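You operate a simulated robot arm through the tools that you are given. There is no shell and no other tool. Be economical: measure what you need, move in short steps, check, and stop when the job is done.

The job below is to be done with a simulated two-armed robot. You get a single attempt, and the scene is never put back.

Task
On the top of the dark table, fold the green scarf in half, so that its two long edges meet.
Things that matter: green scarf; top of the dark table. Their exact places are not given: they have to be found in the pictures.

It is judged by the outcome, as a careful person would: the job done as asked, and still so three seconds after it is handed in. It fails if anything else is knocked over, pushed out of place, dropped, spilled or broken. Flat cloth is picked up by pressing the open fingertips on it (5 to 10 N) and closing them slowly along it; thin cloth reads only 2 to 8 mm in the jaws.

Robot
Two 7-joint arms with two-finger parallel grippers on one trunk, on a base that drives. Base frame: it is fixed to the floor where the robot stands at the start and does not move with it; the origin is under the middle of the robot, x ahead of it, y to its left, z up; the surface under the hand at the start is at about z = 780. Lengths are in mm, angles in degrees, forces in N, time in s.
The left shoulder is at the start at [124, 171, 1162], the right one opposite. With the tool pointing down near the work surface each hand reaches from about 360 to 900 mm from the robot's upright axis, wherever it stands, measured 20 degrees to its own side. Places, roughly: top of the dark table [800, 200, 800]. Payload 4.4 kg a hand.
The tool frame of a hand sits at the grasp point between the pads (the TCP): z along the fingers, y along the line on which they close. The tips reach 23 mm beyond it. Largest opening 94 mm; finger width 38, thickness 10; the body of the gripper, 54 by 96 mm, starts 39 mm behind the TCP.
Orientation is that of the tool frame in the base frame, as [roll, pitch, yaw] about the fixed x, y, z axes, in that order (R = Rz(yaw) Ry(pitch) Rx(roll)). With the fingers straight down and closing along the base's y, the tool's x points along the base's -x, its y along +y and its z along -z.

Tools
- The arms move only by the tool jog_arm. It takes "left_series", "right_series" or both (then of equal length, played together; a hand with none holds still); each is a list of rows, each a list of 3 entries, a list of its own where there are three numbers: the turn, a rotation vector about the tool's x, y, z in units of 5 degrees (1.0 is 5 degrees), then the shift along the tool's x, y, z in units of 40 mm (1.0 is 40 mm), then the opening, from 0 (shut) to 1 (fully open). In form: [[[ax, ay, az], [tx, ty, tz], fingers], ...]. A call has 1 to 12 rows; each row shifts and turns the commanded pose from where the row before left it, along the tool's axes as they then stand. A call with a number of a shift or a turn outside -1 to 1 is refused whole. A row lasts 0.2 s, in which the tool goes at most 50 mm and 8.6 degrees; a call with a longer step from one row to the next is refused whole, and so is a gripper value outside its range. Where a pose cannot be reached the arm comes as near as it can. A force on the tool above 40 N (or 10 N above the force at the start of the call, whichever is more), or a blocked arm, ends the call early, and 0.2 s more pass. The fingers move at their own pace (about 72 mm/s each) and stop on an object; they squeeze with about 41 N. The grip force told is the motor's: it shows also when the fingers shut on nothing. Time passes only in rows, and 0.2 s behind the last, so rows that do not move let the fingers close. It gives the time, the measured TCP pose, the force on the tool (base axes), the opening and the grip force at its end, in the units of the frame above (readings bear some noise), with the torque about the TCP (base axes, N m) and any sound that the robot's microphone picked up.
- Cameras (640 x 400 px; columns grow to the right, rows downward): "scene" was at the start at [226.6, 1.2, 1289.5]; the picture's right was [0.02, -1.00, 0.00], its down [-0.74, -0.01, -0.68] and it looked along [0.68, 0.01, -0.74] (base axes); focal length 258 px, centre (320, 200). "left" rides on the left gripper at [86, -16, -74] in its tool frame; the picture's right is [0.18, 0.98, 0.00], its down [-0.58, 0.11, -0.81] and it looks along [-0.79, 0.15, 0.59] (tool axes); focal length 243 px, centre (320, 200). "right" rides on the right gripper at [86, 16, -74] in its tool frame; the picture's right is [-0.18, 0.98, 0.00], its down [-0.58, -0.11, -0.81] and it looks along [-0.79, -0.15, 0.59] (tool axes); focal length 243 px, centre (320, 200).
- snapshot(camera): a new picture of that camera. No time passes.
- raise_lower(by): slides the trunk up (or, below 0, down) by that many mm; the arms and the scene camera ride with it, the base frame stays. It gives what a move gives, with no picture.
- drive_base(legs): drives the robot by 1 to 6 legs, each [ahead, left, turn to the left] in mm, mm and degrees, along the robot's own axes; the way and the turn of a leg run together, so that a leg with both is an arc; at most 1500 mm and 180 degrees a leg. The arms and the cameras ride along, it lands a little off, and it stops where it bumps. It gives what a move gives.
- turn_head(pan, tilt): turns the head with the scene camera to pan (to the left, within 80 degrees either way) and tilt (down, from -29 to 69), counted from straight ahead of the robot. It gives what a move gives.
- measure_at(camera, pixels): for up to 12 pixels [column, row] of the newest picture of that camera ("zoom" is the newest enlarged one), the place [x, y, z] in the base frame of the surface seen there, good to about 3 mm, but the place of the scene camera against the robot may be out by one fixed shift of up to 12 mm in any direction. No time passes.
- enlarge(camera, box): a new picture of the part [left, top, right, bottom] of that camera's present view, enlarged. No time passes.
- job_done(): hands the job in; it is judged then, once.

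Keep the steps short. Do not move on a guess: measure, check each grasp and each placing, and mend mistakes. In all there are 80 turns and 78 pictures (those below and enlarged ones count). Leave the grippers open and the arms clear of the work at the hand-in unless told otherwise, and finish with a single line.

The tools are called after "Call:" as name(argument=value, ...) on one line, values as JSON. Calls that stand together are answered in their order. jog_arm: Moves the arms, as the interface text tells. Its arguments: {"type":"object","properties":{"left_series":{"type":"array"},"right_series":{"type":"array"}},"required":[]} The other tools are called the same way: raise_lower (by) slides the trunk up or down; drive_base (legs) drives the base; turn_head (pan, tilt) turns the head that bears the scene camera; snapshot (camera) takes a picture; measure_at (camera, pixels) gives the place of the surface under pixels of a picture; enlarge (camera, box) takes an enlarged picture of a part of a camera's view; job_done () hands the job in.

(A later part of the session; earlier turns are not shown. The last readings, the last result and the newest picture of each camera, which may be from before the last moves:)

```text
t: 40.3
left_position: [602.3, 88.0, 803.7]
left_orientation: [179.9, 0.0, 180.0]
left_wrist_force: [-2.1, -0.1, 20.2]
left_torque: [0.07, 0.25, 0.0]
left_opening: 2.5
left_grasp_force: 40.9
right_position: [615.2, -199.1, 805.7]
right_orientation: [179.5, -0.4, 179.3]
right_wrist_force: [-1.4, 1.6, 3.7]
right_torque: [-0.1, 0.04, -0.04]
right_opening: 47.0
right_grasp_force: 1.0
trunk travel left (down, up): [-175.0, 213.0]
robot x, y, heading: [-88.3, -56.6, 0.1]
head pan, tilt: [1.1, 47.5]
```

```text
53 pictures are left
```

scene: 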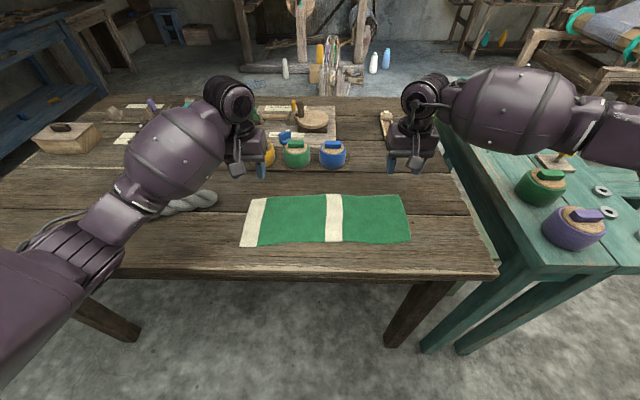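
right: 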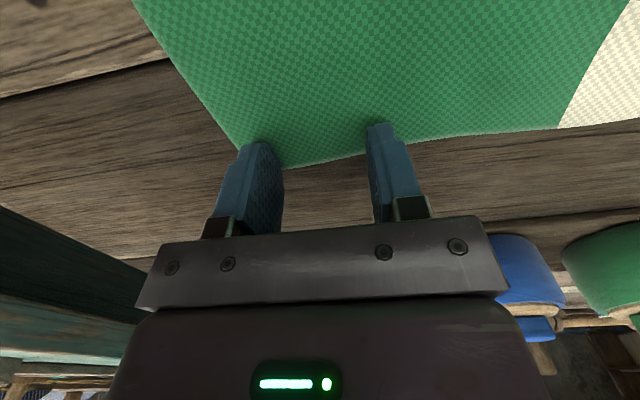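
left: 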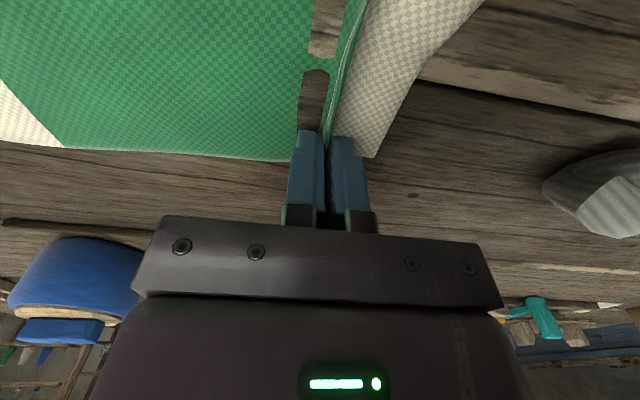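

The overlap is good now. I'll press the right to about 8 N and close it slowly, easing the left up a touch.

Call:
jog_arm(left_series=[[[0, 0, 0], [0, 0, -0.04], 0], [[0, 0, 0], [0, 0, 0], 0], [[0, 0, 0], [0, 0, 0], 0], [[0, 0, 0], [0, 0, 0], 0], [[0, 0, 0], [0, 0, 0], 0], [[0, 0, 0], [0, 0, 0], 0], [[0, 0, 0], [0, 0, 0], 0], [[0, 0, 0], [0, 0, 0], 0], [[0, 0, 0], [0, 0, 0], 0], [[0, 0, 0], [0, 0, 0], 0], [[0, 0, 0], [0, 0, 0], 0], [[0, 0, 0], [0, 0, 0], 0]], right_series=[[[0, 0, 0], [0, 0, 0.035], 0.5], [[0, 0, 0], [0, 0, 0.01], 0.45], [[0, 0, 0], [0, 0, 0], 0.4], [[0, 0, 0], [0, 0, 0], 0.35], [[0, 0, 0], [0, 0, 0], 0.3], [[0, 0, 0], [0, 0, 0], 0.25], [[0, 0, 0], [0, 0, 0], 0.2], [[0, 0, 0], [0, 0, 0], 0.15], [[0, 0, 0], [0, 0, 0], 0.1], [[0, 0, 0], [0, 0, 0], 0.05], [[0, 0, 0], [0, 0, 0], 0], [[0, 0, 0], [0, 0, 0], 0]])

Call:
snapshot(camera="right")

```text
t: 42.9
left_position: [602.1, 87.2, 806.2]
left_orientation: [-179.9, 0.2, -179.9]
left_wrist_force: [0.7, -3.5, -0.3]
left_torque: [-0.06, 0.0, 0.04]
left_opening: 2.4
left_grasp_force: 40.8
right_position: [615.6, -199.0, 804.9]
right_orientation: [179.5, -0.3, 179.1]
right_wrist_force: [-1.4, 1.2, 33.8]
right_torque: [0.0, 0.36, -0.03]
right_opening: 0.0
right_grasp_force: 40.7
trunk travel left (down, up): [-175.0, 213.0]
robot x, y, heading: [-86.0, -57.9, -0.0]
head pan, tilt: [1.1, 47.5]
```

```text
52 pictures are left
```

right: 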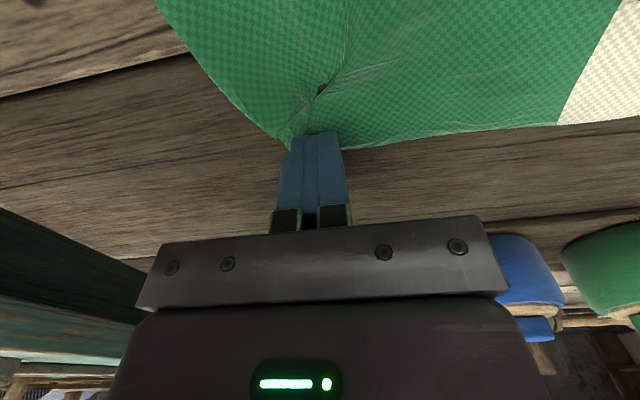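

The cloth wrinkled but slipped out at the end (0 mm), with the force climbing to 34 N. I'll retry the right with more overlap and a wider opening, checking the force midway.

Call:
jog_arm(right_series=[[[0, 0, 0], [0, 0, -0.35], 0.2], [[0, 0, 0], [0.1, 0.1, 0], 0.6], [[0, 0, 0], [0, 0, 0], 0.6], [[0, 0, 0], [0, 0, 0.2], 0.6], [[0, 0, 0], [0, 0, 0.12], 0.6], [[0, 0, 0], [0, 0, 0.02], 0.6], [[0, 0, 0], [0, 0, 0], 0.6]])

Call:
snapshot(camera="right")

```text
t: 44.5
left_position: [602.2, 86.2, 805.0]
left_orientation: [-179.9, 0.1, -179.9]
left_wrist_force: [-0.1, 0.5, 0.1]
left_torque: [0.05, 0.01, 0.02]
left_opening: 2.5
left_grasp_force: 41.3
right_position: [612.0, -195.9, 804.9]
right_orientation: [179.5, -0.3, 179.3]
right_wrist_force: [-1.5, -1.7, 19.9]
right_torque: [-0.57, -0.04, -0.05]
right_opening: 56.8
right_grasp_force: 0.3
trunk travel left (down, up): [-175.0, 213.0]
robot x, y, heading: [-90.2, -58.2, 0.0]
head pan, tilt: [1.1, 47.5]
```

```text
51 pictures are left
```

right: 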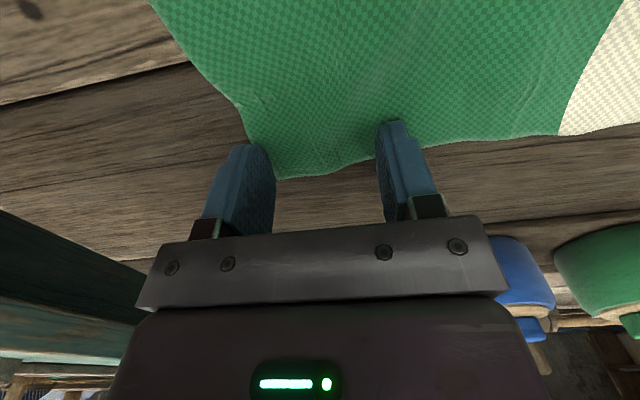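

The outer finger is off the cloth's end again, and the hand has a slight roll. I'll lift, move 16 mm inward, correct the roll by 0.5°, and press to 5–8 N.

Call:
jog_arm(right_series=[[[0, 0, 0], [0, 0, -0.3], 0.5], [[0.1, 0, 0], [0, 0.4, 0], 0.5], [[0, 0, 0], [0, 0, 0.15], 0.5], [[0, 0, 0], [0, 0, 0.09], 0.5], [[0, 0, 0], [0, 0, 0], 0.5]])

Call:
snapshot(camera="right")

```text
t: 45.7
left_position: [604.2, 88.0, 803.7]
left_orientation: [180.0, 0.0, -179.9]
left_wrist_force: [1.2, -0.3, 2.8]
left_torque: [0.02, 0.02, 0.03]
left_opening: 2.5
left_grasp_force: 40.9
right_position: [611.1, -179.3, 803.8]
right_orientation: [180.0, -0.5, 179.2]
right_wrist_force: [-1.1, -1.2, 5.3]
right_torque: [0.0, 0.0, -0.01]
right_opening: 47.1
right_grasp_force: 0.1
trunk travel left (down, up): [-175.0, 213.0]
robot x, y, heading: [-88.2, -60.5, 0.1]
head pan, tilt: [1.1, 47.5]
```

```text
50 pictures are left
```

right: 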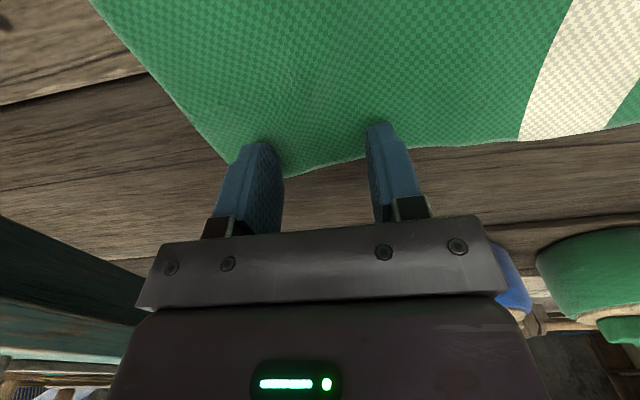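

The press is even now: 5.3 N with no torque. I'll close half way and check.

Call:
jog_arm(right_series=[[[0, 0, 0], [0, 0, 0.015], 0.47], [[0, 0, 0], [0, 0, 0], 0.44], [[0, 0, 0], [0, 0, 0], 0.41], [[0, 0, 0], [0, 0, 0], 0.38], [[0, 0, 0], [0, 0, 0], 0.35], [[0, 0, 0], [0, 0, 0], 0.32], [[0, 0, 0], [0, 0, 0], 0.29], [[0, 0, 0], [0, 0, 0], 0.26], [[0, 0, 0], [0, 0, 0], 0.23]])

Call:
snapshot(camera="right")

```text
t: 47.7
left_position: [603.0, 86.7, 805.3]
left_orientation: [179.9, 0.0, -180.0]
left_wrist_force: [-0.1, -5.7, -0.2]
left_torque: [-0.13, 0.0, 0.06]
left_opening: 2.5
left_grasp_force: 40.9
right_position: [610.9, -178.5, 805.5]
right_orientation: [180.0, -0.3, 179.4]
right_wrist_force: [-0.5, 6.3, 13.2]
right_torque: [0.15, 0.01, 0.01]
right_opening: 22.2
right_grasp_force: 0.7
trunk travel left (down, up): [-175.0, 213.0]
robot x, y, heading: [-89.3, -57.2, 0.0]
head pan, tilt: [1.1, 47.5]
```

```text
49 pictures are left
```

right: 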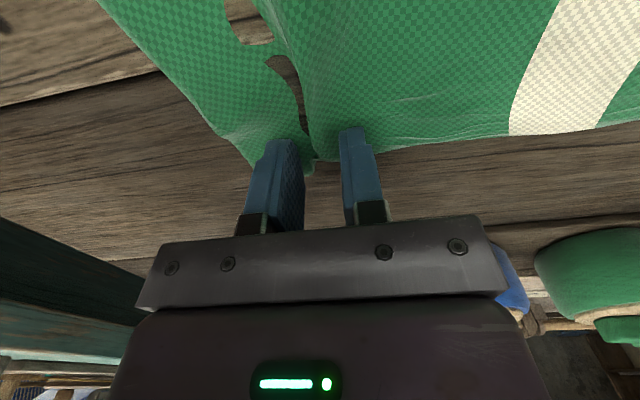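

A ridge is rising between the fingers. I'll finish closing.

Call:
jog_arm(right_series=[[[0, 0, 0], [0, 0, 0], 0.2], [[0, 0, 0], [0, 0, 0], 0.17], [[0, 0, 0], [0, 0, 0], 0.14], [[0, 0, 0], [0, 0, 0], 0.11], [[0, 0, 0], [0, 0, 0], 0.08], [[0, 0, 0], [0, 0, 0], 0.05], [[0, 0, 0], [0, 0, 0], 0.02], [[0, 0, 0], [0, 0, 0], 0], [[0, 0, 0], [0, 0, 0], 0]])

Call:
snapshot(camera="right")

```text
t: 49.7
left_position: [601.5, 88.1, 806.2]
left_orientation: [-179.9, 0.1, 180.0]
left_wrist_force: [-0.6, -3.5, 0.2]
left_torque: [-0.02, -0.01, 0.04]
left_opening: 2.5
left_grasp_force: 40.6
right_position: [612.4, -178.3, 804.9]
right_orientation: [-180.0, -0.3, 179.1]
right_wrist_force: [3.2, 2.4, 22.8]
right_torque: [0.13, -0.04, 0.04]
right_opening: 0.0
right_grasp_force: 40.6
trunk travel left (down, up): [-175.0, 213.0]
robot x, y, heading: [-88.4, -59.4, -0.1]
head pan, tilt: [1.1, 47.5]
```

```text
48 pictures are left
```

right: 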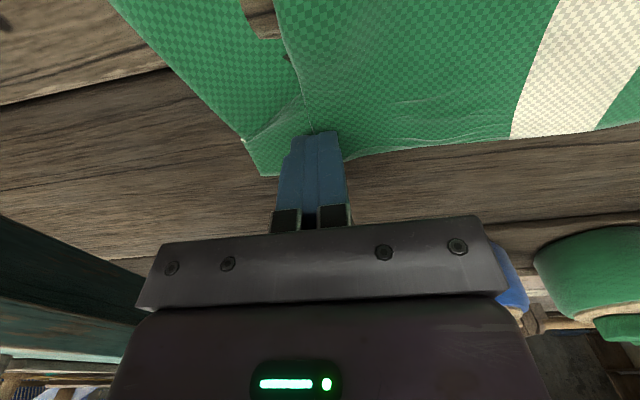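

Zero again; the ridge slipped out under the tips with the force at 23 N. I'll reopen and re-press at the same spot. This time I'll ease up slightly during the last part of the closing, so the force stays near 8 N.

Call:
jog_arm(right_series=[[[0, 0, 0], [0, 0, -0.3], 0.2], [[0, 0, 0], [0.1, 0.2, 0], 0.5], [[0, 0, 0], [0, 0, 0], 0.5], [[0, 0, 0], [0, 0, 0.15], 0.5], [[0, 0, 0], [0, 0, 0.1], 0.5], [[0, 0, 0], [0, 0, 0.02], 0.5], [[0, 0, 0], [0, 0, 0], 0.5]])

Call:
snapshot(camera="right")

```text
t: 51.3
left_position: [602.3, 87.0, 804.3]
left_orientation: [-180.0, 0.0, -180.0]
left_wrist_force: [0.4, 0.4, 5.2]
left_torque: [-0.03, 0.03, -0.02]
left_opening: 2.5
left_grasp_force: 41.0
right_position: [607.9, -171.7, 806.0]
right_orientation: [-179.9, -0.4, 179.2]
right_wrist_force: [-0.6, -0.7, 0.0]
right_torque: [-0.03, -0.01, 0.01]
right_opening: 47.1
right_grasp_force: 0.2
trunk travel left (down, up): [-175.0, 213.0]
robot x, y, heading: [-91.2, -58.3, 0.2]
head pan, tilt: [1.1, 47.5]
```

```text
47 pictures are left
```

right: 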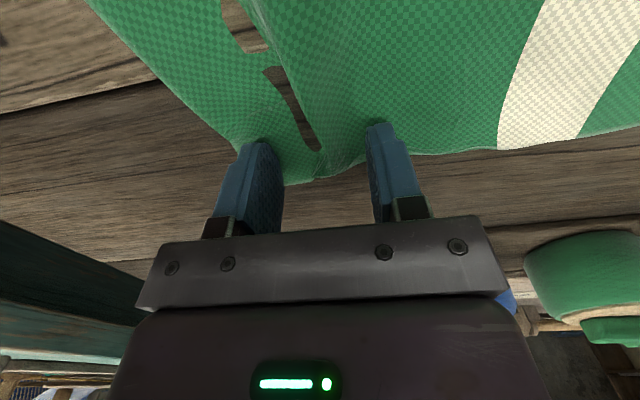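

A ridge is already standing between the fingers. I'll press lightly and close at a steady pace, easing up 1 mm near the end.

Call:
jog_arm(right_series=[[[0, 0, 0], [0, 0, 0.05], 0.5], [[0, 0, 0], [0, 0, 0], 0.45], [[0, 0, 0], [0, 0, 0], 0.4], [[0, 0, 0], [0, 0, 0], 0.35], [[0, 0, 0], [0, 0, 0], 0.3], [[0, 0, 0], [0, 0, 0], 0.25], [[0, 0, 0], [0, 0, -0.01], 0.2], [[0, 0, 0], [0, 0, -0.01], 0.1], [[0, 0, 0], [0, 0, -0.01], 0], [[0, 0, 0], [0, 0, 0], 0], [[0, 0, 0], [0, 0, 0], 0]])

Call:
snapshot(camera="right")

```text
t: 53.7
left_position: [601.4, 87.1, 804.4]
left_orientation: [-179.8, 0.1, 179.9]
left_wrist_force: [0.7, -16.1, 0.0]
left_torque: [-0.32, 0.02, 0.09]
left_opening: 2.5
left_grasp_force: 41.2
right_position: [607.1, -168.4, 805.1]
right_orientation: [179.8, -0.6, 179.3]
right_wrist_force: [-4.1, 17.1, 11.6]
right_torque: [0.37, 0.0, 0.11]
right_opening: 2.8
right_grasp_force: 40.7
trunk travel left (down, up): [-175.0, 213.0]
robot x, y, heading: [-90.6, -62.7, 0.2]
head pan, tilt: [1.1, 47.5]
```

```text
46 pictures are left
```

right: 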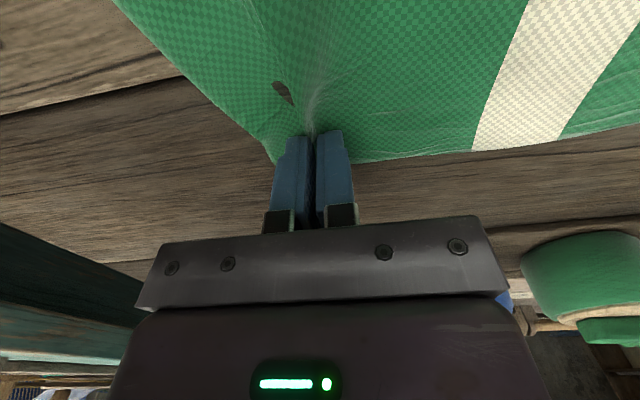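

Both hands now hold cloth (2.5 and 2.8 mm), but it is pulled tight between them at about 17 N. I'll ease the right inward 4 mm and lift both about 50 mm.

Call:
jog_arm(left_series=[[[0, 0, 0], [0, 0, -0.05], 0], [[0, 0, 0], [0, -0.03, -0.2], 0], [[0, 0, 0], [0, 0, -0.3], 0], [[0, 0, 0], [0, 0, -0.3], 0], [[0, 0, 0], [0, 0, -0.3], 0], [[0, 0, 0], [0, 0, 0], 0]], right_series=[[[0, 0, 0], [0, 0.05, -0.05], 0], [[0, 0, 0], [0, 0.05, -0.2], 0], [[0, 0, 0], [0, 0, -0.3], 0], [[0, 0, 0], [0, 0, -0.3], 0], [[0, 0, 0], [0, 0, -0.3], 0], [[0, 0, 0], [0, 0, 0], 0]])

Call:
enlarge(camera="scene", box=[212, 120, 436, 260])

Call:
snapshot(camera="right")

Call:
snapshot(camera="left")

```text
t: 55.1
left_position: [603.5, 86.1, 850.3]
left_orientation: [180.0, 0.0, 180.0]
left_wrist_force: [1.9, -10.5, -0.3]
left_torque: [-0.21, 0.01, 0.0]
left_opening: 2.6
left_grasp_force: 40.4
right_position: [609.5, -167.4, 850.8]
right_orientation: [-180.0, -0.7, 179.2]
right_wrist_force: [-0.6, 9.3, -0.2]
right_torque: [0.22, 0.01, 0.06]
right_opening: 2.8
right_grasp_force: 40.8
trunk travel left (down, up): [-175.0, 213.0]
robot x, y, heading: [-87.6, -61.5, -0.0]
head pan, tilt: [1.1, 47.5]
```

```text
2.86 times, centred on (324, 190) of scene
```

zoom: 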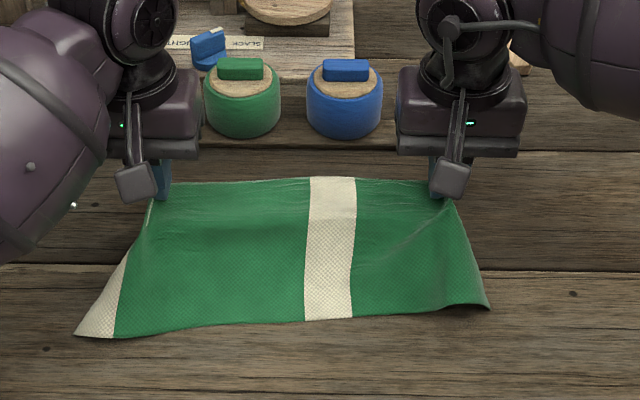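

```text
44 pictures are left
```

right: 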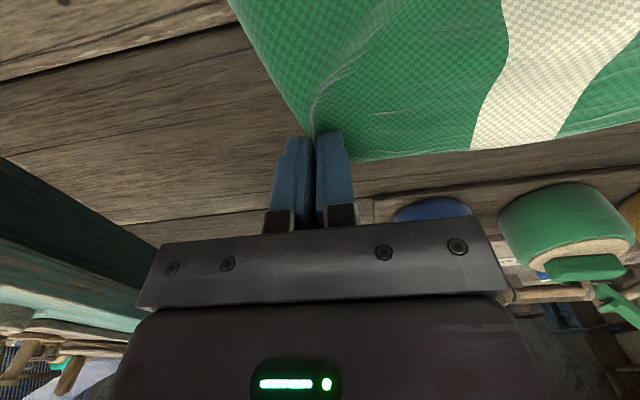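

```text
43 pictures are left
```

left: 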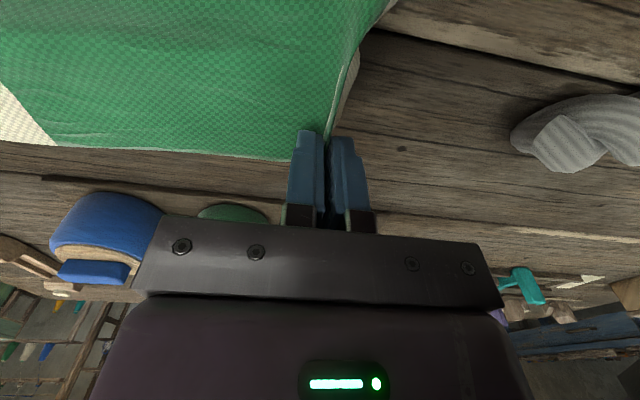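

The edge is lifted evenly and both grips hold. I'll now carry the edge over toward the robot in an arc, tilting the hands as they go. First half, then check.

Call:
jog_arm(left_series=[[[0, -1, 0], [0.228, -0.03, -0.215], 0], [[0, -1, 0], [0.263, 0, -0.209], 0], [[0, -1, 0], [0.301, 0, -0.208], 0], [[0, -1, 0], [0.322, 0, -0.19], 0], [[0, -1, 0], [0.357, 0, -0.151], 0], [[0, 0, 0], [0, 0, 0], 0]], right_series=[[[0, -1, 0], [0.228, 0.03, -0.215], 0], [[0, -1, 0], [0.263, 0, -0.209], 0], [[0, -1, 0], [0.301, 0, -0.208], 0], [[0, -1, 0], [0.322, 0, -0.19], 0], [[0, -1, 0], [0.357, 0, -0.151], 0], [[0, 0, 0], [0, 0, 0], 0]])

Call:
enlarge(camera="scene", box=[212, 120, 436, 260])

Call:
snapshot(camera="left")

```text
t: 56.5
left_position: [539.6, 85.5, 876.2]
left_orientation: [180.0, 24.9, 179.9]
left_wrist_force: [0.2, -4.8, -0.6]
left_torque: [-0.06, -0.05, -0.05]
left_opening: 2.9
left_grasp_force: 40.8
right_position: [546.7, -165.5, 875.4]
right_orientation: [-180.0, 24.5, 179.2]
right_wrist_force: [-0.2, 3.6, -1.0]
right_torque: [0.09, 0.01, 0.07]
right_opening: 2.7
right_grasp_force: 41.0
trunk travel left (down, up): [-175.0, 213.0]
robot x, y, heading: [-87.1, -58.3, -0.2]
head pan, tilt: [1.1, 47.5]
```

```text
2.86 times, centred on (324, 190) of scene
```

zoom: 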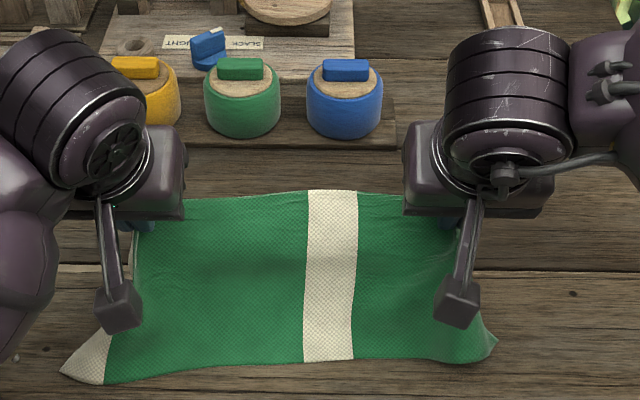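

```text
41 pictures are left
```

left: 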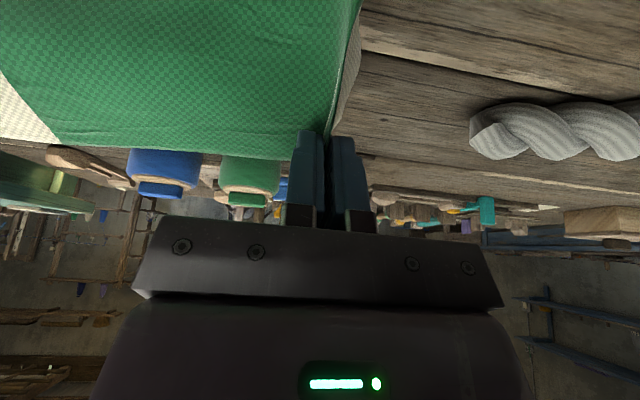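

It is going as planned. I'll check whether the near edge has stayed put.

Call:
measure_at(camera="zoom", pixels=[[110, 381], [200, 374], [330, 359], [430, 359], [480, 352], [330, 192], [330, 260], [330, 310]])

```text
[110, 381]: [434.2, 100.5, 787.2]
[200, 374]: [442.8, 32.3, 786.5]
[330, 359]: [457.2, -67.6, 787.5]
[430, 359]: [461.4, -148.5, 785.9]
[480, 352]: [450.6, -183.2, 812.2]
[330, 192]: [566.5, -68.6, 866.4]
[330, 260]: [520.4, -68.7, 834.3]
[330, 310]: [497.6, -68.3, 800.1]
```

The near edge slid only about 6 mm toward the robot. I'll go on with the second part of the arc.

Call:
jog_arm(left_series=[[[0, -1, 0], [0.365, 0, -0.074], 0], [[0, -1, 0], [0.378, 0, -0.025], 0], [[0, -1, 0], [0.4, 0, 0.02], 0], [[0, -1, 0], [0.381, 0, 0.042], 0], [[0, 0, 0], [0, 0, 0], 0]], right_series=[[[0, -1, 0], [0.33, 0, -0.08], 0], [[0, -1, 0], [0.34, 0, -0.03], 0], [[0, -1, 0], [0.38, 0, 0.02], 0], [[0, -1, 0], [0.36, 0, 0.042], 0], [[0, 0, 0], [0, 0, 0], 0]])

Call:
enlarge(camera="scene", box=[212, 140, 436, 280])

Call:
snapshot(camera="left")

Call:
snapshot(camera="right")

```text
t: 57.7
left_position: [489.0, 85.4, 847.5]
left_orientation: [180.0, 45.0, 179.8]
left_wrist_force: [-0.3, -3.9, 0.2]
left_torque: [-0.05, -0.04, -0.06]
left_opening: 2.4
left_grasp_force: 41.4
right_position: [497.7, -165.7, 849.8]
right_orientation: [-179.9, 44.5, 179.3]
right_wrist_force: [-0.3, 4.7, -0.4]
right_torque: [0.04, 0.01, 0.13]
right_opening: 2.7
right_grasp_force: 41.2
trunk travel left (down, up): [-175.0, 213.0]
robot x, y, heading: [-91.0, -60.2, -0.0]
head pan, tilt: [1.1, 47.5]
```

```text
2.86 times, centred on (324, 210) of scene
```

zoom: 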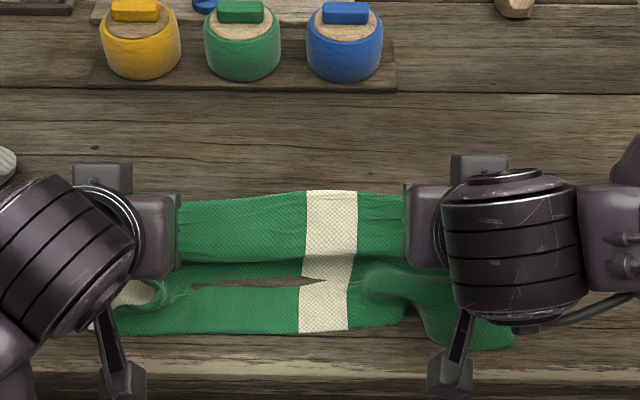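

```text
39 pictures are left
```

left: 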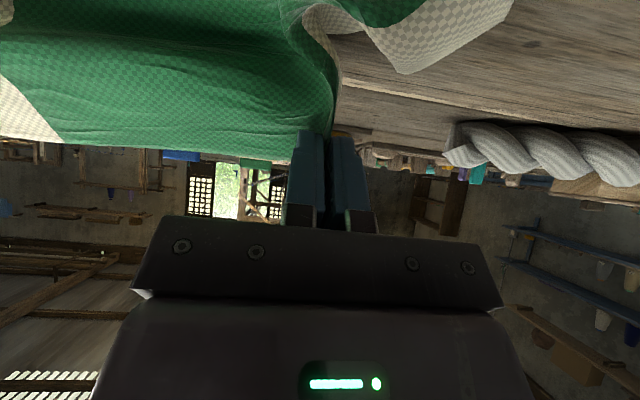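

```text
38 pictures are left
```

right: 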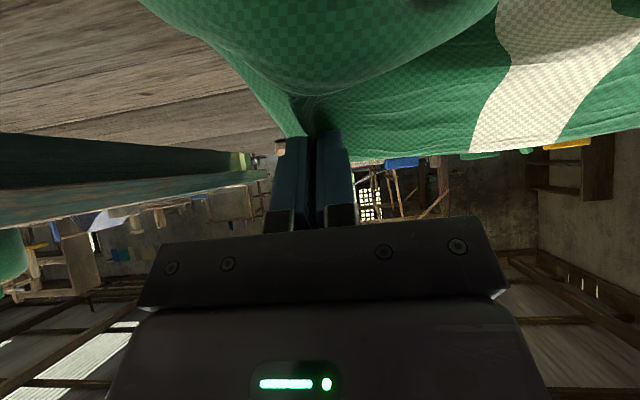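

Because the pads hold the edge pointing away from the robot, the cloth bulges toward the robot into an S and will not fold over. The tilt is also limited by the wrist camera. I'll reverse the arc, lay the edge back where it was, and regrip with the fingers closing across the edge, so that the cloth leaves from the fingertips.

Call:
jog_arm(left_series=[[[0, 1, 0], [-0.384, 0, -0.01], 0], [[0, 1, 0], [-0.4, 0, 0.013], 0], [[0, 1, 0], [-0.375, 0, 0.058], 0], [[0, 1, 0], [-0.358, 0, 0.105], 0], [[0, 1, 0], [-0.343, 0, 0.182], 0], [[0, 1, 0], [-0.304, 0, 0.217], 0], [[0, 1, 0], [-0.282, 0, 0.233], 0], [[0, 1, 0], [-0.244, 0, 0.231], 0], [[0, 1, 0], [-0.208, 0, 0.234], 0], [[0, 0, 0], [-0.1, 0, 0.3], 0], [[0, 0, 0], [-0.1, 0, 0.3], 0], [[0, 0, 0], [0, 0, 0.3], 0]], right_series=[[[0, 1, 0], [-0.36, 0, -0.01], 0], [[0, 1, 0], [-0.37, 0, 0.013], 0], [[0, 1, 0], [-0.36, 0, 0.058], 0], [[0, 1, 0], [-0.34, 0, 0.105], 0], [[0, 1, 0], [-0.343, 0, 0.182], 0], [[0, 1, 0], [-0.304, 0, 0.217], 0], [[0, 1, 0], [-0.282, 0, 0.233], 0], [[0, 1, 0], [-0.244, 0, 0.231], 0], [[0, 1, 0], [-0.208, 0, 0.234], 0], [[0, 0, 0], [-0.1, 0, 0.3], 0], [[0, 0, 0], [-0.1, 0, 0.3], 0], [[0, 0, 0], [0, 0, 0.3], 0]])

Call:
enlarge(camera="scene", box=[212, 120, 436, 260])

```text
t: 60.3
left_position: [614.0, 84.3, 815.5]
left_orientation: [-180.0, 0.0, -180.0]
left_wrist_force: [0.1, -4.4, -0.2]
left_torque: [-0.08, 0.0, 0.01]
left_opening: 2.5
left_grasp_force: 41.2
right_position: [618.1, -166.1, 814.8]
right_orientation: [-180.0, -0.5, 179.2]
right_wrist_force: [0.1, 3.7, 2.1]
right_torque: [0.11, 0.05, 0.03]
right_opening: 2.5
right_grasp_force: 41.1
trunk travel left (down, up): [-175.0, 213.0]
robot x, y, heading: [-88.8, -58.1, 0.2]
head pan, tilt: [1.1, 47.5]
```

```text
2.86 times, centred on (324, 190) of scene
```

zoom: 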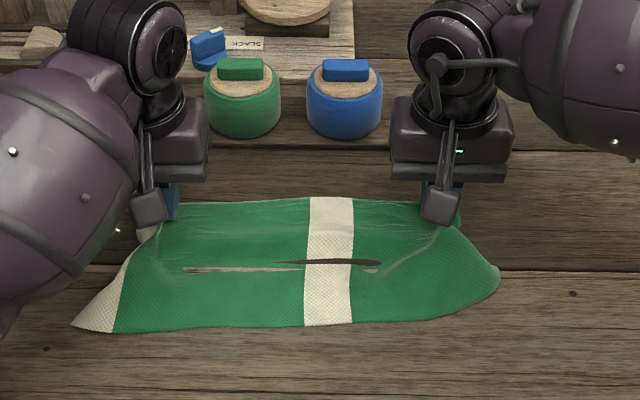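

The cloth is back. I'll keep the left grip as an anchor. The right hand opens, lifts, and turns to yaw 90 over the right end.

Call:
jog_arm(right_series=[[[0, 0, 0], [0, 0, 0.15], 0], [[0, 0, 0], [0, -0.1, 0], 0.2], [[0, 0, 0], [0, 0, 0], 0.5], [[0, 0, 0], [0, 0, -0.7], 0.6], [[0, 0, 0], [0, 0, -1], 0.6], [[0, 0, 0], [0, -0.5, 0], 0.6], [[0, 0, 1], [0, -0.5, 0], 0.6], [[0, 0, 1], [0, 0, 0], 0.6], [[0, 0, 1], [0, 0, 0], 0.6], [[0, 0, 1], [0, 0, 0], 0.6], [[0, 0, 1], [0, 0, 0], 0.6], [[0, 0, 1], [0, 0, 0], 0.6]])

Call:
jog_arm(right_series=[[[0, 0, 1], [0, 0, 0], 0.6], [[0, 0, 1], [0, 0, 0], 0.6], [[0, 0, 1], [0, 0, 0], 0.6], [[0, 0, 1], [0, 0, 0], 0.6], [[0, 0, 1], [0, 0, 0], 0.5], [[0, 0, 1], [0, 0, 0], 0.5], [[0, 0, 1], [0, 0, 0], 0.5], [[0, 0, 1], [0, 0, 0], 0.5], [[0, 0, 1], [0, 0, 0], 0.5], [[0, 0, 1], [0, 0, 0], 0.5], [[0, 0, 1], [0, 0, 0], 0.5], [[0, 0, 1], [0, 0, 0], 0.5]])

Call:
enlarge(camera="scene", box=[212, 120, 436, 260])

Call:
snapshot(camera="right")

```text
t: 62.9
left_position: [612.5, 85.3, 815.0]
left_orientation: [180.0, 0.0, -179.9]
left_wrist_force: [0.9, 0.5, 0.3]
left_torque: [0.05, -0.02, 0.03]
left_opening: 2.5
left_grasp_force: 41.1
right_position: [617.7, -210.7, 877.5]
right_orientation: [-179.6, -0.5, 149.2]
right_wrist_force: [0.8, 0.3, -0.3]
right_torque: [0.03, -0.01, 0.02]
right_opening: 56.4
right_grasp_force: 0.1
trunk travel left (down, up): [-175.0, 213.0]
robot x, y, heading: [-89.1, -59.0, -0.0]
head pan, tilt: [1.1, 47.5]
```

```text
t: 65.5
left_position: [612.0, 85.1, 814.6]
left_orientation: [-180.0, 0.1, 180.0]
left_wrist_force: [0.3, 0.5, 0.1]
left_torque: [0.02, 0.01, 0.0]
left_opening: 2.5
left_grasp_force: 40.8
right_position: [618.3, -210.1, 876.2]
right_orientation: [-179.5, 0.0, 89.0]
right_wrist_force: [0.7, -0.8, -0.3]
right_torque: [0.0, 0.01, 0.04]
right_opening: 47.1
right_grasp_force: 0.0
trunk travel left (down, up): [-175.0, 213.0]
robot x, y, heading: [-85.7, -60.1, -0.4]
head pan, tilt: [1.1, 47.5]
```

```text
2.86 times, centred on (324, 190) of scene
```

zoom: 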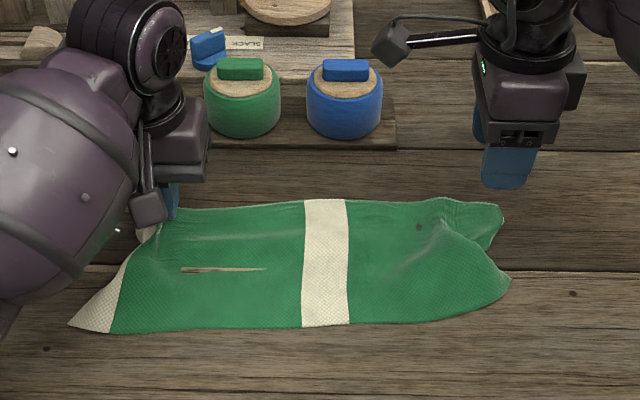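

```text
35 pictures are left
```

right: 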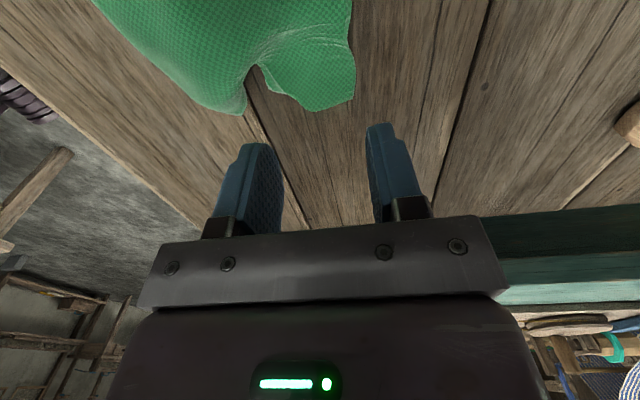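

The right end now has a raised ripple. I'll measure the lobe at the far corner that I want to pinch.

Call:
measure_at(camera="right", pixels=[[350, 95], [352, 60], [350, 20], [318, 106], [290, 98], [270, 78], [255, 68], [242, 108], [300, 60], [250, 50], [310, 20], [270, 25]])

```text
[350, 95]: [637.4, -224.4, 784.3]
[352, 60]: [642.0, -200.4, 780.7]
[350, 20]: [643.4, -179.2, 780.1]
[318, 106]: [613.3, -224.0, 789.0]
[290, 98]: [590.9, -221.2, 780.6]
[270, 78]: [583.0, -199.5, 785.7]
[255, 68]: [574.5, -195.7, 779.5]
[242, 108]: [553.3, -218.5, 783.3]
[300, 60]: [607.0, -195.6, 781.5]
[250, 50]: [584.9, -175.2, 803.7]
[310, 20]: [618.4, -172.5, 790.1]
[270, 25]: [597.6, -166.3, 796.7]
```

The edge there is at x≈641. I'll place the right hand at x≈611, y≈-195 with both tips on the cloth and go down to contact.

Call:
jog_arm(right_series=[[[0, 0, 0], [0.375, -0.175, 0.2], 0.45], [[0, 0, 0], [0, 0, 0.5], 0.45], [[0, 0, 0], [0, 0, 0.5], 0.45], [[0, 0, 0], [0, 0, 0.3], 0.45], [[0, 0, 0], [0, 0, 0.13], 0.45], [[0, 0, 0], [0, 0, 0.1], 0.45], [[0, 0, 0], [0, 0, 0.05], 0.45], [[0, 0, 0], [0, 0, 0], 0.45]])

Call:
snapshot(camera="right")

```text
t: 67.3
left_position: [612.7, 86.1, 814.5]
left_orientation: [179.9, -0.1, -179.9]
left_wrist_force: [0.5, 0.2, -0.5]
left_torque: [0.06, -0.02, 0.03]
left_opening: 2.3
left_grasp_force: 40.7
right_position: [610.3, -194.6, 805.5]
right_orientation: [-179.6, 0.0, 89.1]
right_wrist_force: [0.0, -0.2, 2.7]
right_torque: [-0.04, 0.06, -0.01]
right_opening: 42.7
right_grasp_force: 0.5
trunk travel left (down, up): [-175.0, 213.0]
robot x, y, heading: [-90.1, -59.6, -0.1]
head pan, tilt: [1.1, 47.5]
```

```text
34 pictures are left
```

right: 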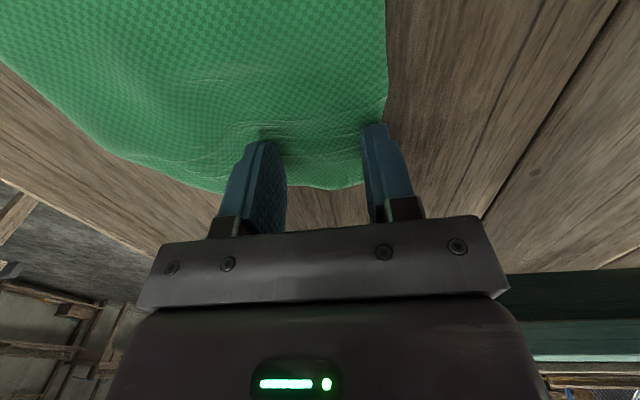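

Good: the outer tip sits right on the edge and both tips touch cloth. I'll close with the recipe that worked last time.

Call:
jog_arm(right_series=[[[0, 0, 0], [0, 0, 0.035], 0.45], [[0, 0, 0], [0, 0, 0], 0.4], [[0, 0, 0], [0, 0, 0], 0.35], [[0, 0, 0], [0, 0, 0], 0.3], [[0, 0, 0], [0, 0, 0], 0.25], [[0, 0, 0], [0, 0, -0.01], 0.2], [[0, 0, 0], [0, 0, -0.01], 0.1], [[0, 0, 0], [0, 0, -0.01], 0], [[0, 0, 0], [0, 0, 0], 0], [[0, 0, 0], [0, 0, 0], 0]])

Call:
snapshot(camera="right")

```text
t: 69.5
left_position: [612.3, 85.0, 815.6]
left_orientation: [180.0, 0.0, 180.0]
left_wrist_force: [0.3, -0.7, -0.2]
left_torque: [0.06, 0.02, 0.05]
left_opening: 2.6
left_grasp_force: 41.5
right_position: [610.6, -194.3, 805.4]
right_orientation: [-179.4, 0.0, 89.3]
right_wrist_force: [0.5, 1.0, 7.9]
right_torque: [0.06, 0.03, 0.03]
right_opening: 2.6
right_grasp_force: 41.3
trunk travel left (down, up): [-175.0, 213.0]
robot x, y, heading: [-93.1, -62.0, 0.1]
head pan, tilt: [1.1, 47.5]
```

```text
33 pictures are left
```

right: 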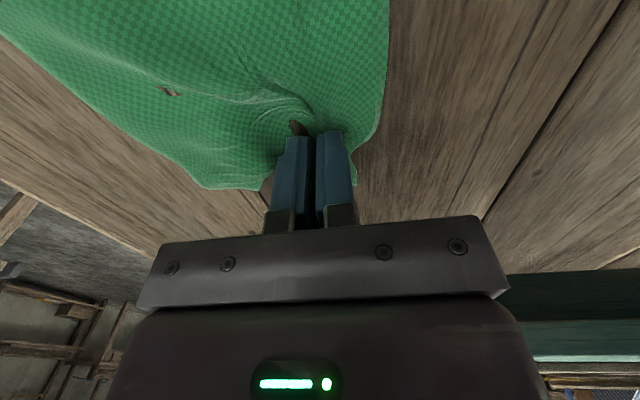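

The right holds 2.6 mm of cloth. Now the left opens, lifts, turns to yaw 90, and moves toward the left end.

Call:
jog_arm(left_series=[[[0, 0, 0], [0, 0, 0.2], 0], [[0, 0, 0], [0, 0.1, 0], 0.2], [[0, 0, 0], [0, 0, 0], 0.5], [[0, 0, 0], [0, 0, -0.7], 0.5], [[0, 0, 0], [0, 0, -1], 0.45], [[0, 0, 1], [0, 0, 0], 0.45], [[0, 0, 1], [0, 0, 0], 0.45], [[0, 0, 1], [0, 0, 0], 0.45], [[0, 0, 1], [0, 0, 0], 0.45], [[0, 0, 1], [0, 0, 0], 0.45], [[0, 0, 1], [0, 0, 0], 0.45], [[0, 0, 1], [0, 0, 0], 0.45]])

Call:
jog_arm(left_series=[[[0, 0, 1], [0, 0, 0], 0.45], [[0, 0, 1], [0, 0, 0], 0.45], [[0, 0, 1], [0, 0, 0], 0.45], [[0, 0, 1], [0, 0, 0], 0.45], [[0, 0, 1], [0, 0, 0], 0.45], [[0, 0, 1], [0, 0, 0], 0.45], [[0, 0, 1], [0, 0, 0], 0.45], [[0, 0, 1], [0, 0, 0], 0.45], [[0, 0, 1], [0, 0, 0], 0.45], [[0, 0, 1], [0, 0, 0], 0.45], [[0, 0, 1], [0, 0, 0], 0.45]])

Call:
snapshot(camera="left")

Call:
enlarge(camera="scene", box=[212, 120, 436, 260])

```text
t: 72.1
left_position: [610.9, 89.4, 875.0]
left_orientation: [-180.0, 0.0, 144.9]
left_wrist_force: [-0.6, -0.2, -0.4]
left_torque: [0.0, -0.01, 0.02]
left_opening: 42.1
left_grasp_force: 0.1
right_position: [609.9, -194.1, 805.3]
right_orientation: [-179.5, 0.0, 89.2]
right_wrist_force: [-0.5, 1.0, 7.9]
right_torque: [0.05, 0.07, 0.04]
right_opening: 2.6
right_grasp_force: 40.9
trunk travel left (down, up): [-175.0, 213.0]
robot x, y, heading: [-88.0, -61.4, -0.0]
head pan, tilt: [1.1, 47.5]
```

```text
t: 74.5
left_position: [610.6, 89.0, 875.1]
left_orientation: [-180.0, -0.1, 90.0]
left_wrist_force: [-0.3, -0.1, -0.2]
left_torque: [0.01, 0.01, 0.01]
left_opening: 42.8
left_grasp_force: 0.1
right_position: [610.6, -194.1, 804.7]
right_orientation: [-179.4, 0.0, 89.1]
right_wrist_force: [-1.7, 0.6, 6.0]
right_torque: [0.03, 0.04, 0.0]
right_opening: 2.4
right_grasp_force: 40.9
trunk travel left (down, up): [-175.0, 213.0]
robot x, y, heading: [-87.7, -60.3, -0.1]
head pan, tilt: [1.1, 47.5]
```

```text
32 pictures are left
```

left: 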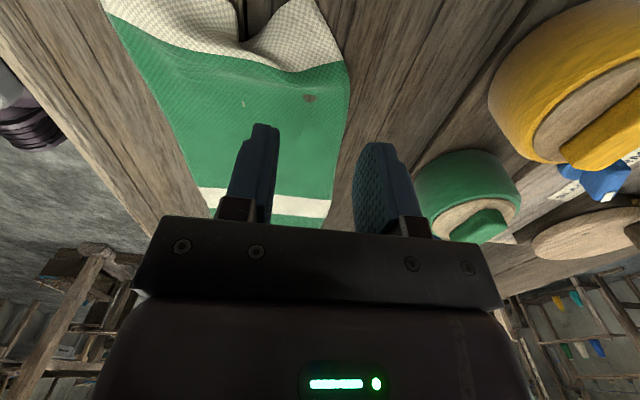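

```text
2.86 times, centred on (324, 190) of scene
```

zoom: 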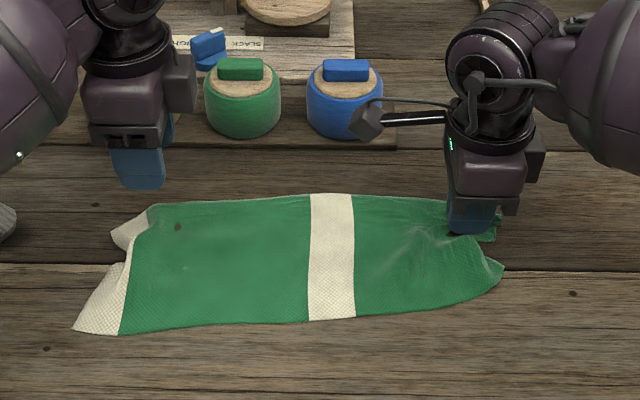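

Call:
measure_at(camera="left", pixels=[[338, 40], [347, 75], [346, 110], [340, 150], [320, 5], [300, 20], [240, 38], [290, 60], [280, 90], [120, 15], [300, 120], [250, 100]])

```text
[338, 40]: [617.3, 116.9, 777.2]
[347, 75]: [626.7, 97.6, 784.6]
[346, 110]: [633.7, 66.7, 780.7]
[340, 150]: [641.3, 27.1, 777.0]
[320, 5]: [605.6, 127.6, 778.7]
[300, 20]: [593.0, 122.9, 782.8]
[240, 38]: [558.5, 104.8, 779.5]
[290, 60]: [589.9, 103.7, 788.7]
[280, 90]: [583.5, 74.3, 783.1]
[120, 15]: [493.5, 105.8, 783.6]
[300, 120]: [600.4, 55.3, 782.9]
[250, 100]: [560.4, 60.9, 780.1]
```

The far edge at the left hand is at x≈628. I'll set the left at x≈598 and lower it to contact.

Call:
jog_arm(left_series=[[[0, 0, 0], [0, -0.32, 0.2], 0.45], [[0, 0, 0], [0, 0, 0.5], 0.45], [[0, 0, 0], [0, 0, 0.5], 0.45], [[0, 0, 0], [0, 0, 0.3], 0.45], [[0, 0, 0], [0, 0, 0.13], 0.45], [[0, 0, 0], [0, 0, 0.08], 0.45], [[0, 0, 0], [0, 0, 0.05], 0.45], [[0, 0, 0], [0, 0, 0], 0.45]])

Call:
snapshot(camera="left")

```text
t: 76.3
left_position: [599.2, 90.3, 805.7]
left_orientation: [179.9, 0.0, 90.0]
left_wrist_force: [0.0, 1.0, 9.7]
left_torque: [0.18, 0.32, -0.06]
left_opening: 42.0
left_grasp_force: 0.0
right_position: [609.8, -196.2, 804.7]
right_orientation: [-179.5, 0.1, 89.3]
right_wrist_force: [0.8, 0.7, 1.4]
right_torque: [0.01, 0.05, 0.02]
right_opening: 2.4
right_grasp_force: 41.0
trunk travel left (down, up): [-175.0, 213.0]
robot x, y, heading: [-86.2, -58.9, 0.1]
head pan, tilt: [1.1, 47.5]
```

```text
30 pictures are left
```

left: 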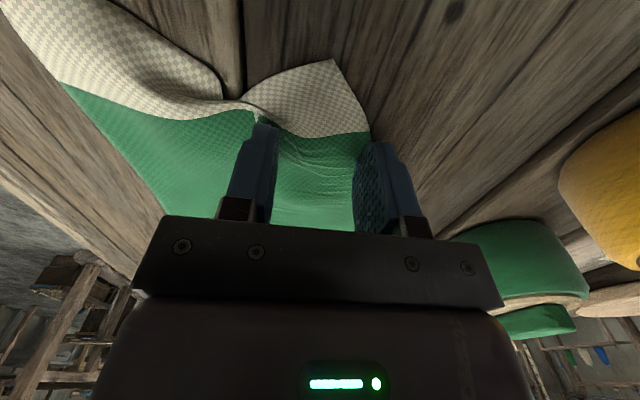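

The outer tip is just at the edge. I'll shift 5 mm onto the cloth, press again, and close with the same easing.

Call:
jog_arm(left_series=[[[0, 0, 0], [0, -0.05, -0.1], 0.45], [[0, 0, 0], [0, -0.07, 0.05], 0.45], [[0, 0, 0], [0, 0, 0.07], 0.45], [[0, 0, 0], [0, 0, 0], 0.4], [[0, 0, 0], [0, 0, 0], 0.35], [[0, 0, 0], [0, 0, 0], 0.3], [[0, 0, 0], [0, 0, 0], 0.25], [[0, 0, 0], [0, 0, -0.01], 0.2], [[0, 0, 0], [0, 0, -0.01], 0.1], [[0, 0, 0], [0, 0, -0.01], 0], [[0, 0, 0], [0, 0, 0], 0], [[0, 0, 0], [0, 0, 0], 0]])

Call:
snapshot(camera="left")

```text
t: 78.9
left_position: [592.3, 89.5, 805.4]
left_orientation: [180.0, 0.0, 90.0]
left_wrist_force: [-2.9, -2.4, 13.7]
left_torque: [0.13, 0.21, 0.05]
left_opening: 0.1
left_grasp_force: 41.4
right_position: [609.5, -195.4, 805.5]
right_orientation: [-179.5, 0.0, 89.2]
right_wrist_force: [-0.6, 0.5, 0.7]
right_torque: [0.0, 0.01, 0.01]
right_opening: 2.3
right_grasp_force: 40.9
trunk travel left (down, up): [-175.0, 213.0]
robot x, y, heading: [-90.9, -63.8, 0.0]
head pan, tilt: [1.1, 47.5]
```

```text
29 pictures are left
```

left: 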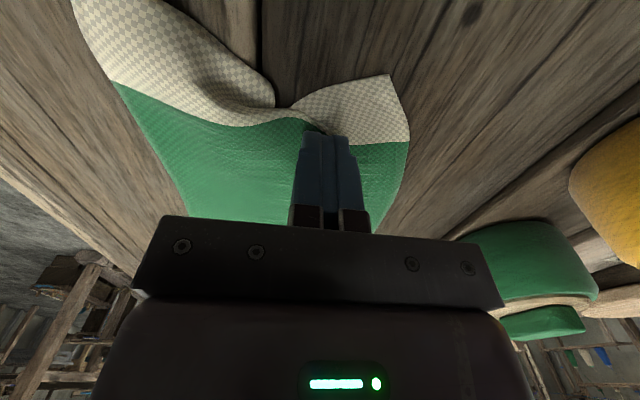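

It missed: the inner finger pressed harder because it was on the ripple, and pushed the cloth out. I'll lift, reopen, move 18 mm inward off the ripple and 8 mm out, and press again.

Call:
jog_arm(left_series=[[[0, 0, 0], [0, 0, -0.4], 0.2], [[0, 0, 0], [-0.45, 0.2, 0], 0.45], [[0, 0, 0], [0, 0, 0], 0.45], [[0, 0, 0], [0, 0, 0.3], 0.45], [[0, 0, 0], [0, 0, 0.06], 0.45], [[0, 0, 0], [0, 0, 0], 0.45]])

Call:
snapshot(camera="left")

```text
t: 80.3
left_position: [602.2, 70.4, 806.7]
left_orientation: [-180.0, -0.1, 90.1]
left_wrist_force: [0.5, 0.3, -0.4]
left_torque: [0.03, 0.01, 0.01]
left_opening: 42.2
left_grasp_force: 0.0
right_position: [609.6, -194.3, 805.1]
right_orientation: [-179.5, 0.0, 89.2]
right_wrist_force: [1.1, 0.9, 6.6]
right_torque: [0.06, 0.0, 0.0]
right_opening: 2.4
right_grasp_force: 41.2
trunk travel left (down, up): [-175.0, 213.0]
robot x, y, heading: [-89.6, -59.1, -0.1]
head pan, tilt: [1.1, 47.5]
```

```text
28 pictures are left
```

left: 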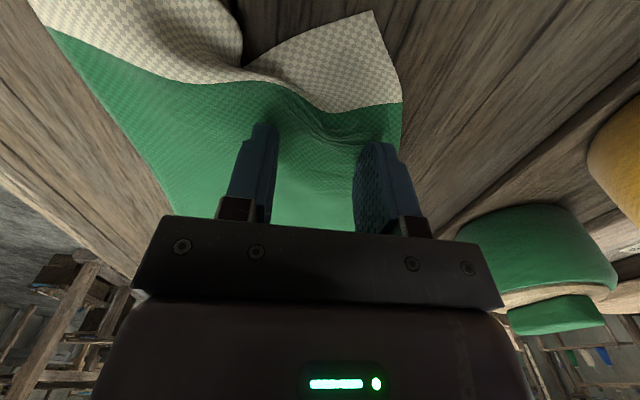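

Both tips are over cloth, the outer one near the edge, with a natural ridge between. I'll press and close.

Call:
jog_arm(left_series=[[[0, 0, 0], [0, 0, 0.05], 0.45], [[0, 0, 0], [0, 0, 0.02], 0.45], [[0, 0, 0], [0, 0, 0], 0.4], [[0, 0, 0], [0, 0, 0], 0.35], [[0, 0, 0], [0, 0, 0], 0.3], [[0, 0, 0], [0, 0, 0], 0.25], [[0, 0, 0], [0, 0, -0.01], 0.2], [[0, 0, 0], [0, 0, -0.01], 0.1], [[0, 0, 0], [0, 0, -0.01], 0], [[0, 0, 0], [0, 0, 0], 0], [[0, 0, 0], [0, 0, 0], 0]])

Call:
snapshot(camera="left")

```text
t: 82.7
left_position: [600.2, 71.1, 803.6]
left_orientation: [180.0, 0.1, 90.0]
left_wrist_force: [0.6, -1.3, 4.4]
left_torque: [0.04, -0.04, 0.03]
left_opening: 2.1
left_grasp_force: 40.8
right_position: [609.4, -195.0, 804.4]
right_orientation: [-179.5, 0.0, 89.2]
right_wrist_force: [-1.7, 1.2, 4.0]
right_torque: [0.07, 0.05, 0.05]
right_opening: 2.5
right_grasp_force: 41.4
trunk travel left (down, up): [-175.0, 213.0]
robot x, y, heading: [-90.5, -58.1, 0.2]
head pan, tilt: [1.1, 47.5]
```

```text
27 pictures are left
```

left: 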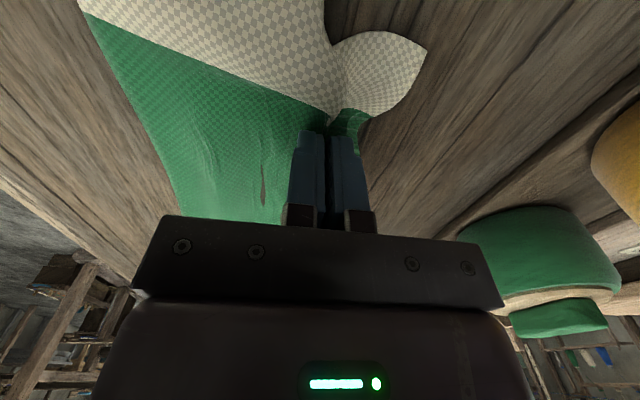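

Both hands now hold the far edge strip (2.1 and 2.5 mm), closing across it. I'll lift both by 50 mm and look.

Call:
jog_arm(left_series=[[[0, 0, 0], [0, 0, -0.1], 0], [[0, 0, 0], [0, 0, -0.3], 0], [[0, 0, 0], [0, 0, -0.3], 0], [[0, 0, 0], [0, 0, -0.3], 0], [[0, 0, 0], [0, 0, -0.3], 0], [[0, 0, 0], [0, 0, 0], 0]], right_series=[[[0, 0, 0], [0, 0, -0.1], 0], [[0, 0, 0], [0, 0, -0.3], 0], [[0, 0, 0], [0, 0, -0.3], 0], [[0, 0, 0], [0, 0, -0.3], 0], [[0, 0, 0], [0, 0, -0.3], 0], [[0, 0, 0], [0, 0, 0], 0]])

Call:
enlarge(camera="scene", box=[212, 120, 436, 260])

```text
t: 84.1
left_position: [602.0, 70.7, 856.9]
left_orientation: [-180.0, -0.1, 90.0]
left_wrist_force: [0.5, -0.2, 0.2]
left_torque: [-0.04, 0.0, 0.05]
left_opening: 2.0
left_grasp_force: 41.5
right_position: [610.1, -195.5, 857.9]
right_orientation: [-179.4, 0.1, 89.3]
right_wrist_force: [0.2, -0.3, 0.5]
right_torque: [0.01, 0.0, 0.03]
right_opening: 2.1
right_grasp_force: 40.9
trunk travel left (down, up): [-175.0, 213.0]
robot x, y, heading: [-91.2, -59.3, -0.1]
head pan, tilt: [1.1, 47.5]
```

```text
2.86 times, centred on (324, 190) of scene
```

zoom: 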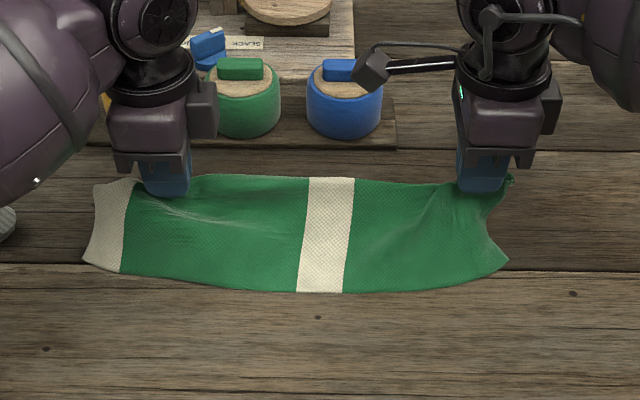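

Call:
measure_at(camera="zoom", pixels=[[95, 258], [150, 274], [240, 286], [320, 289], [400, 285], [470, 274], [500, 260], [325, 182], [325, 235], [180, 235], [420, 250], [115, 185]])

Call:
snapshot(camera="right")

```text
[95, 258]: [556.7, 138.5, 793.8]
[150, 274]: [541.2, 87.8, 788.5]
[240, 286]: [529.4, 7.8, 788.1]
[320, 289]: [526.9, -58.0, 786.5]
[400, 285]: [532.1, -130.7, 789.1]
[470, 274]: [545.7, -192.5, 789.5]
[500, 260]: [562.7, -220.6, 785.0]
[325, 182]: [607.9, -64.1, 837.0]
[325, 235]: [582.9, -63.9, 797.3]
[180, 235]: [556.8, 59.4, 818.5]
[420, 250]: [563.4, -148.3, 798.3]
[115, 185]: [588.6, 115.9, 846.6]
```

```text
25 pictures are left
```

right: 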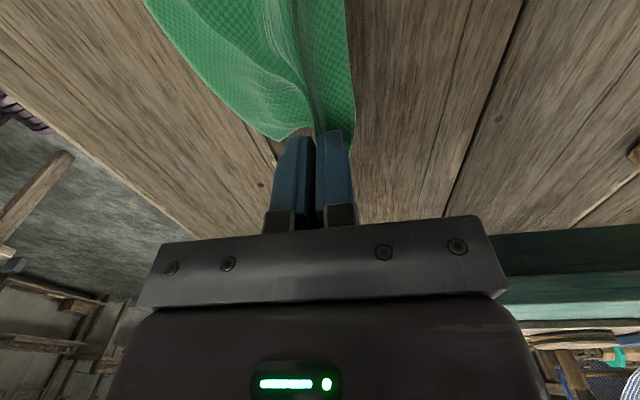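

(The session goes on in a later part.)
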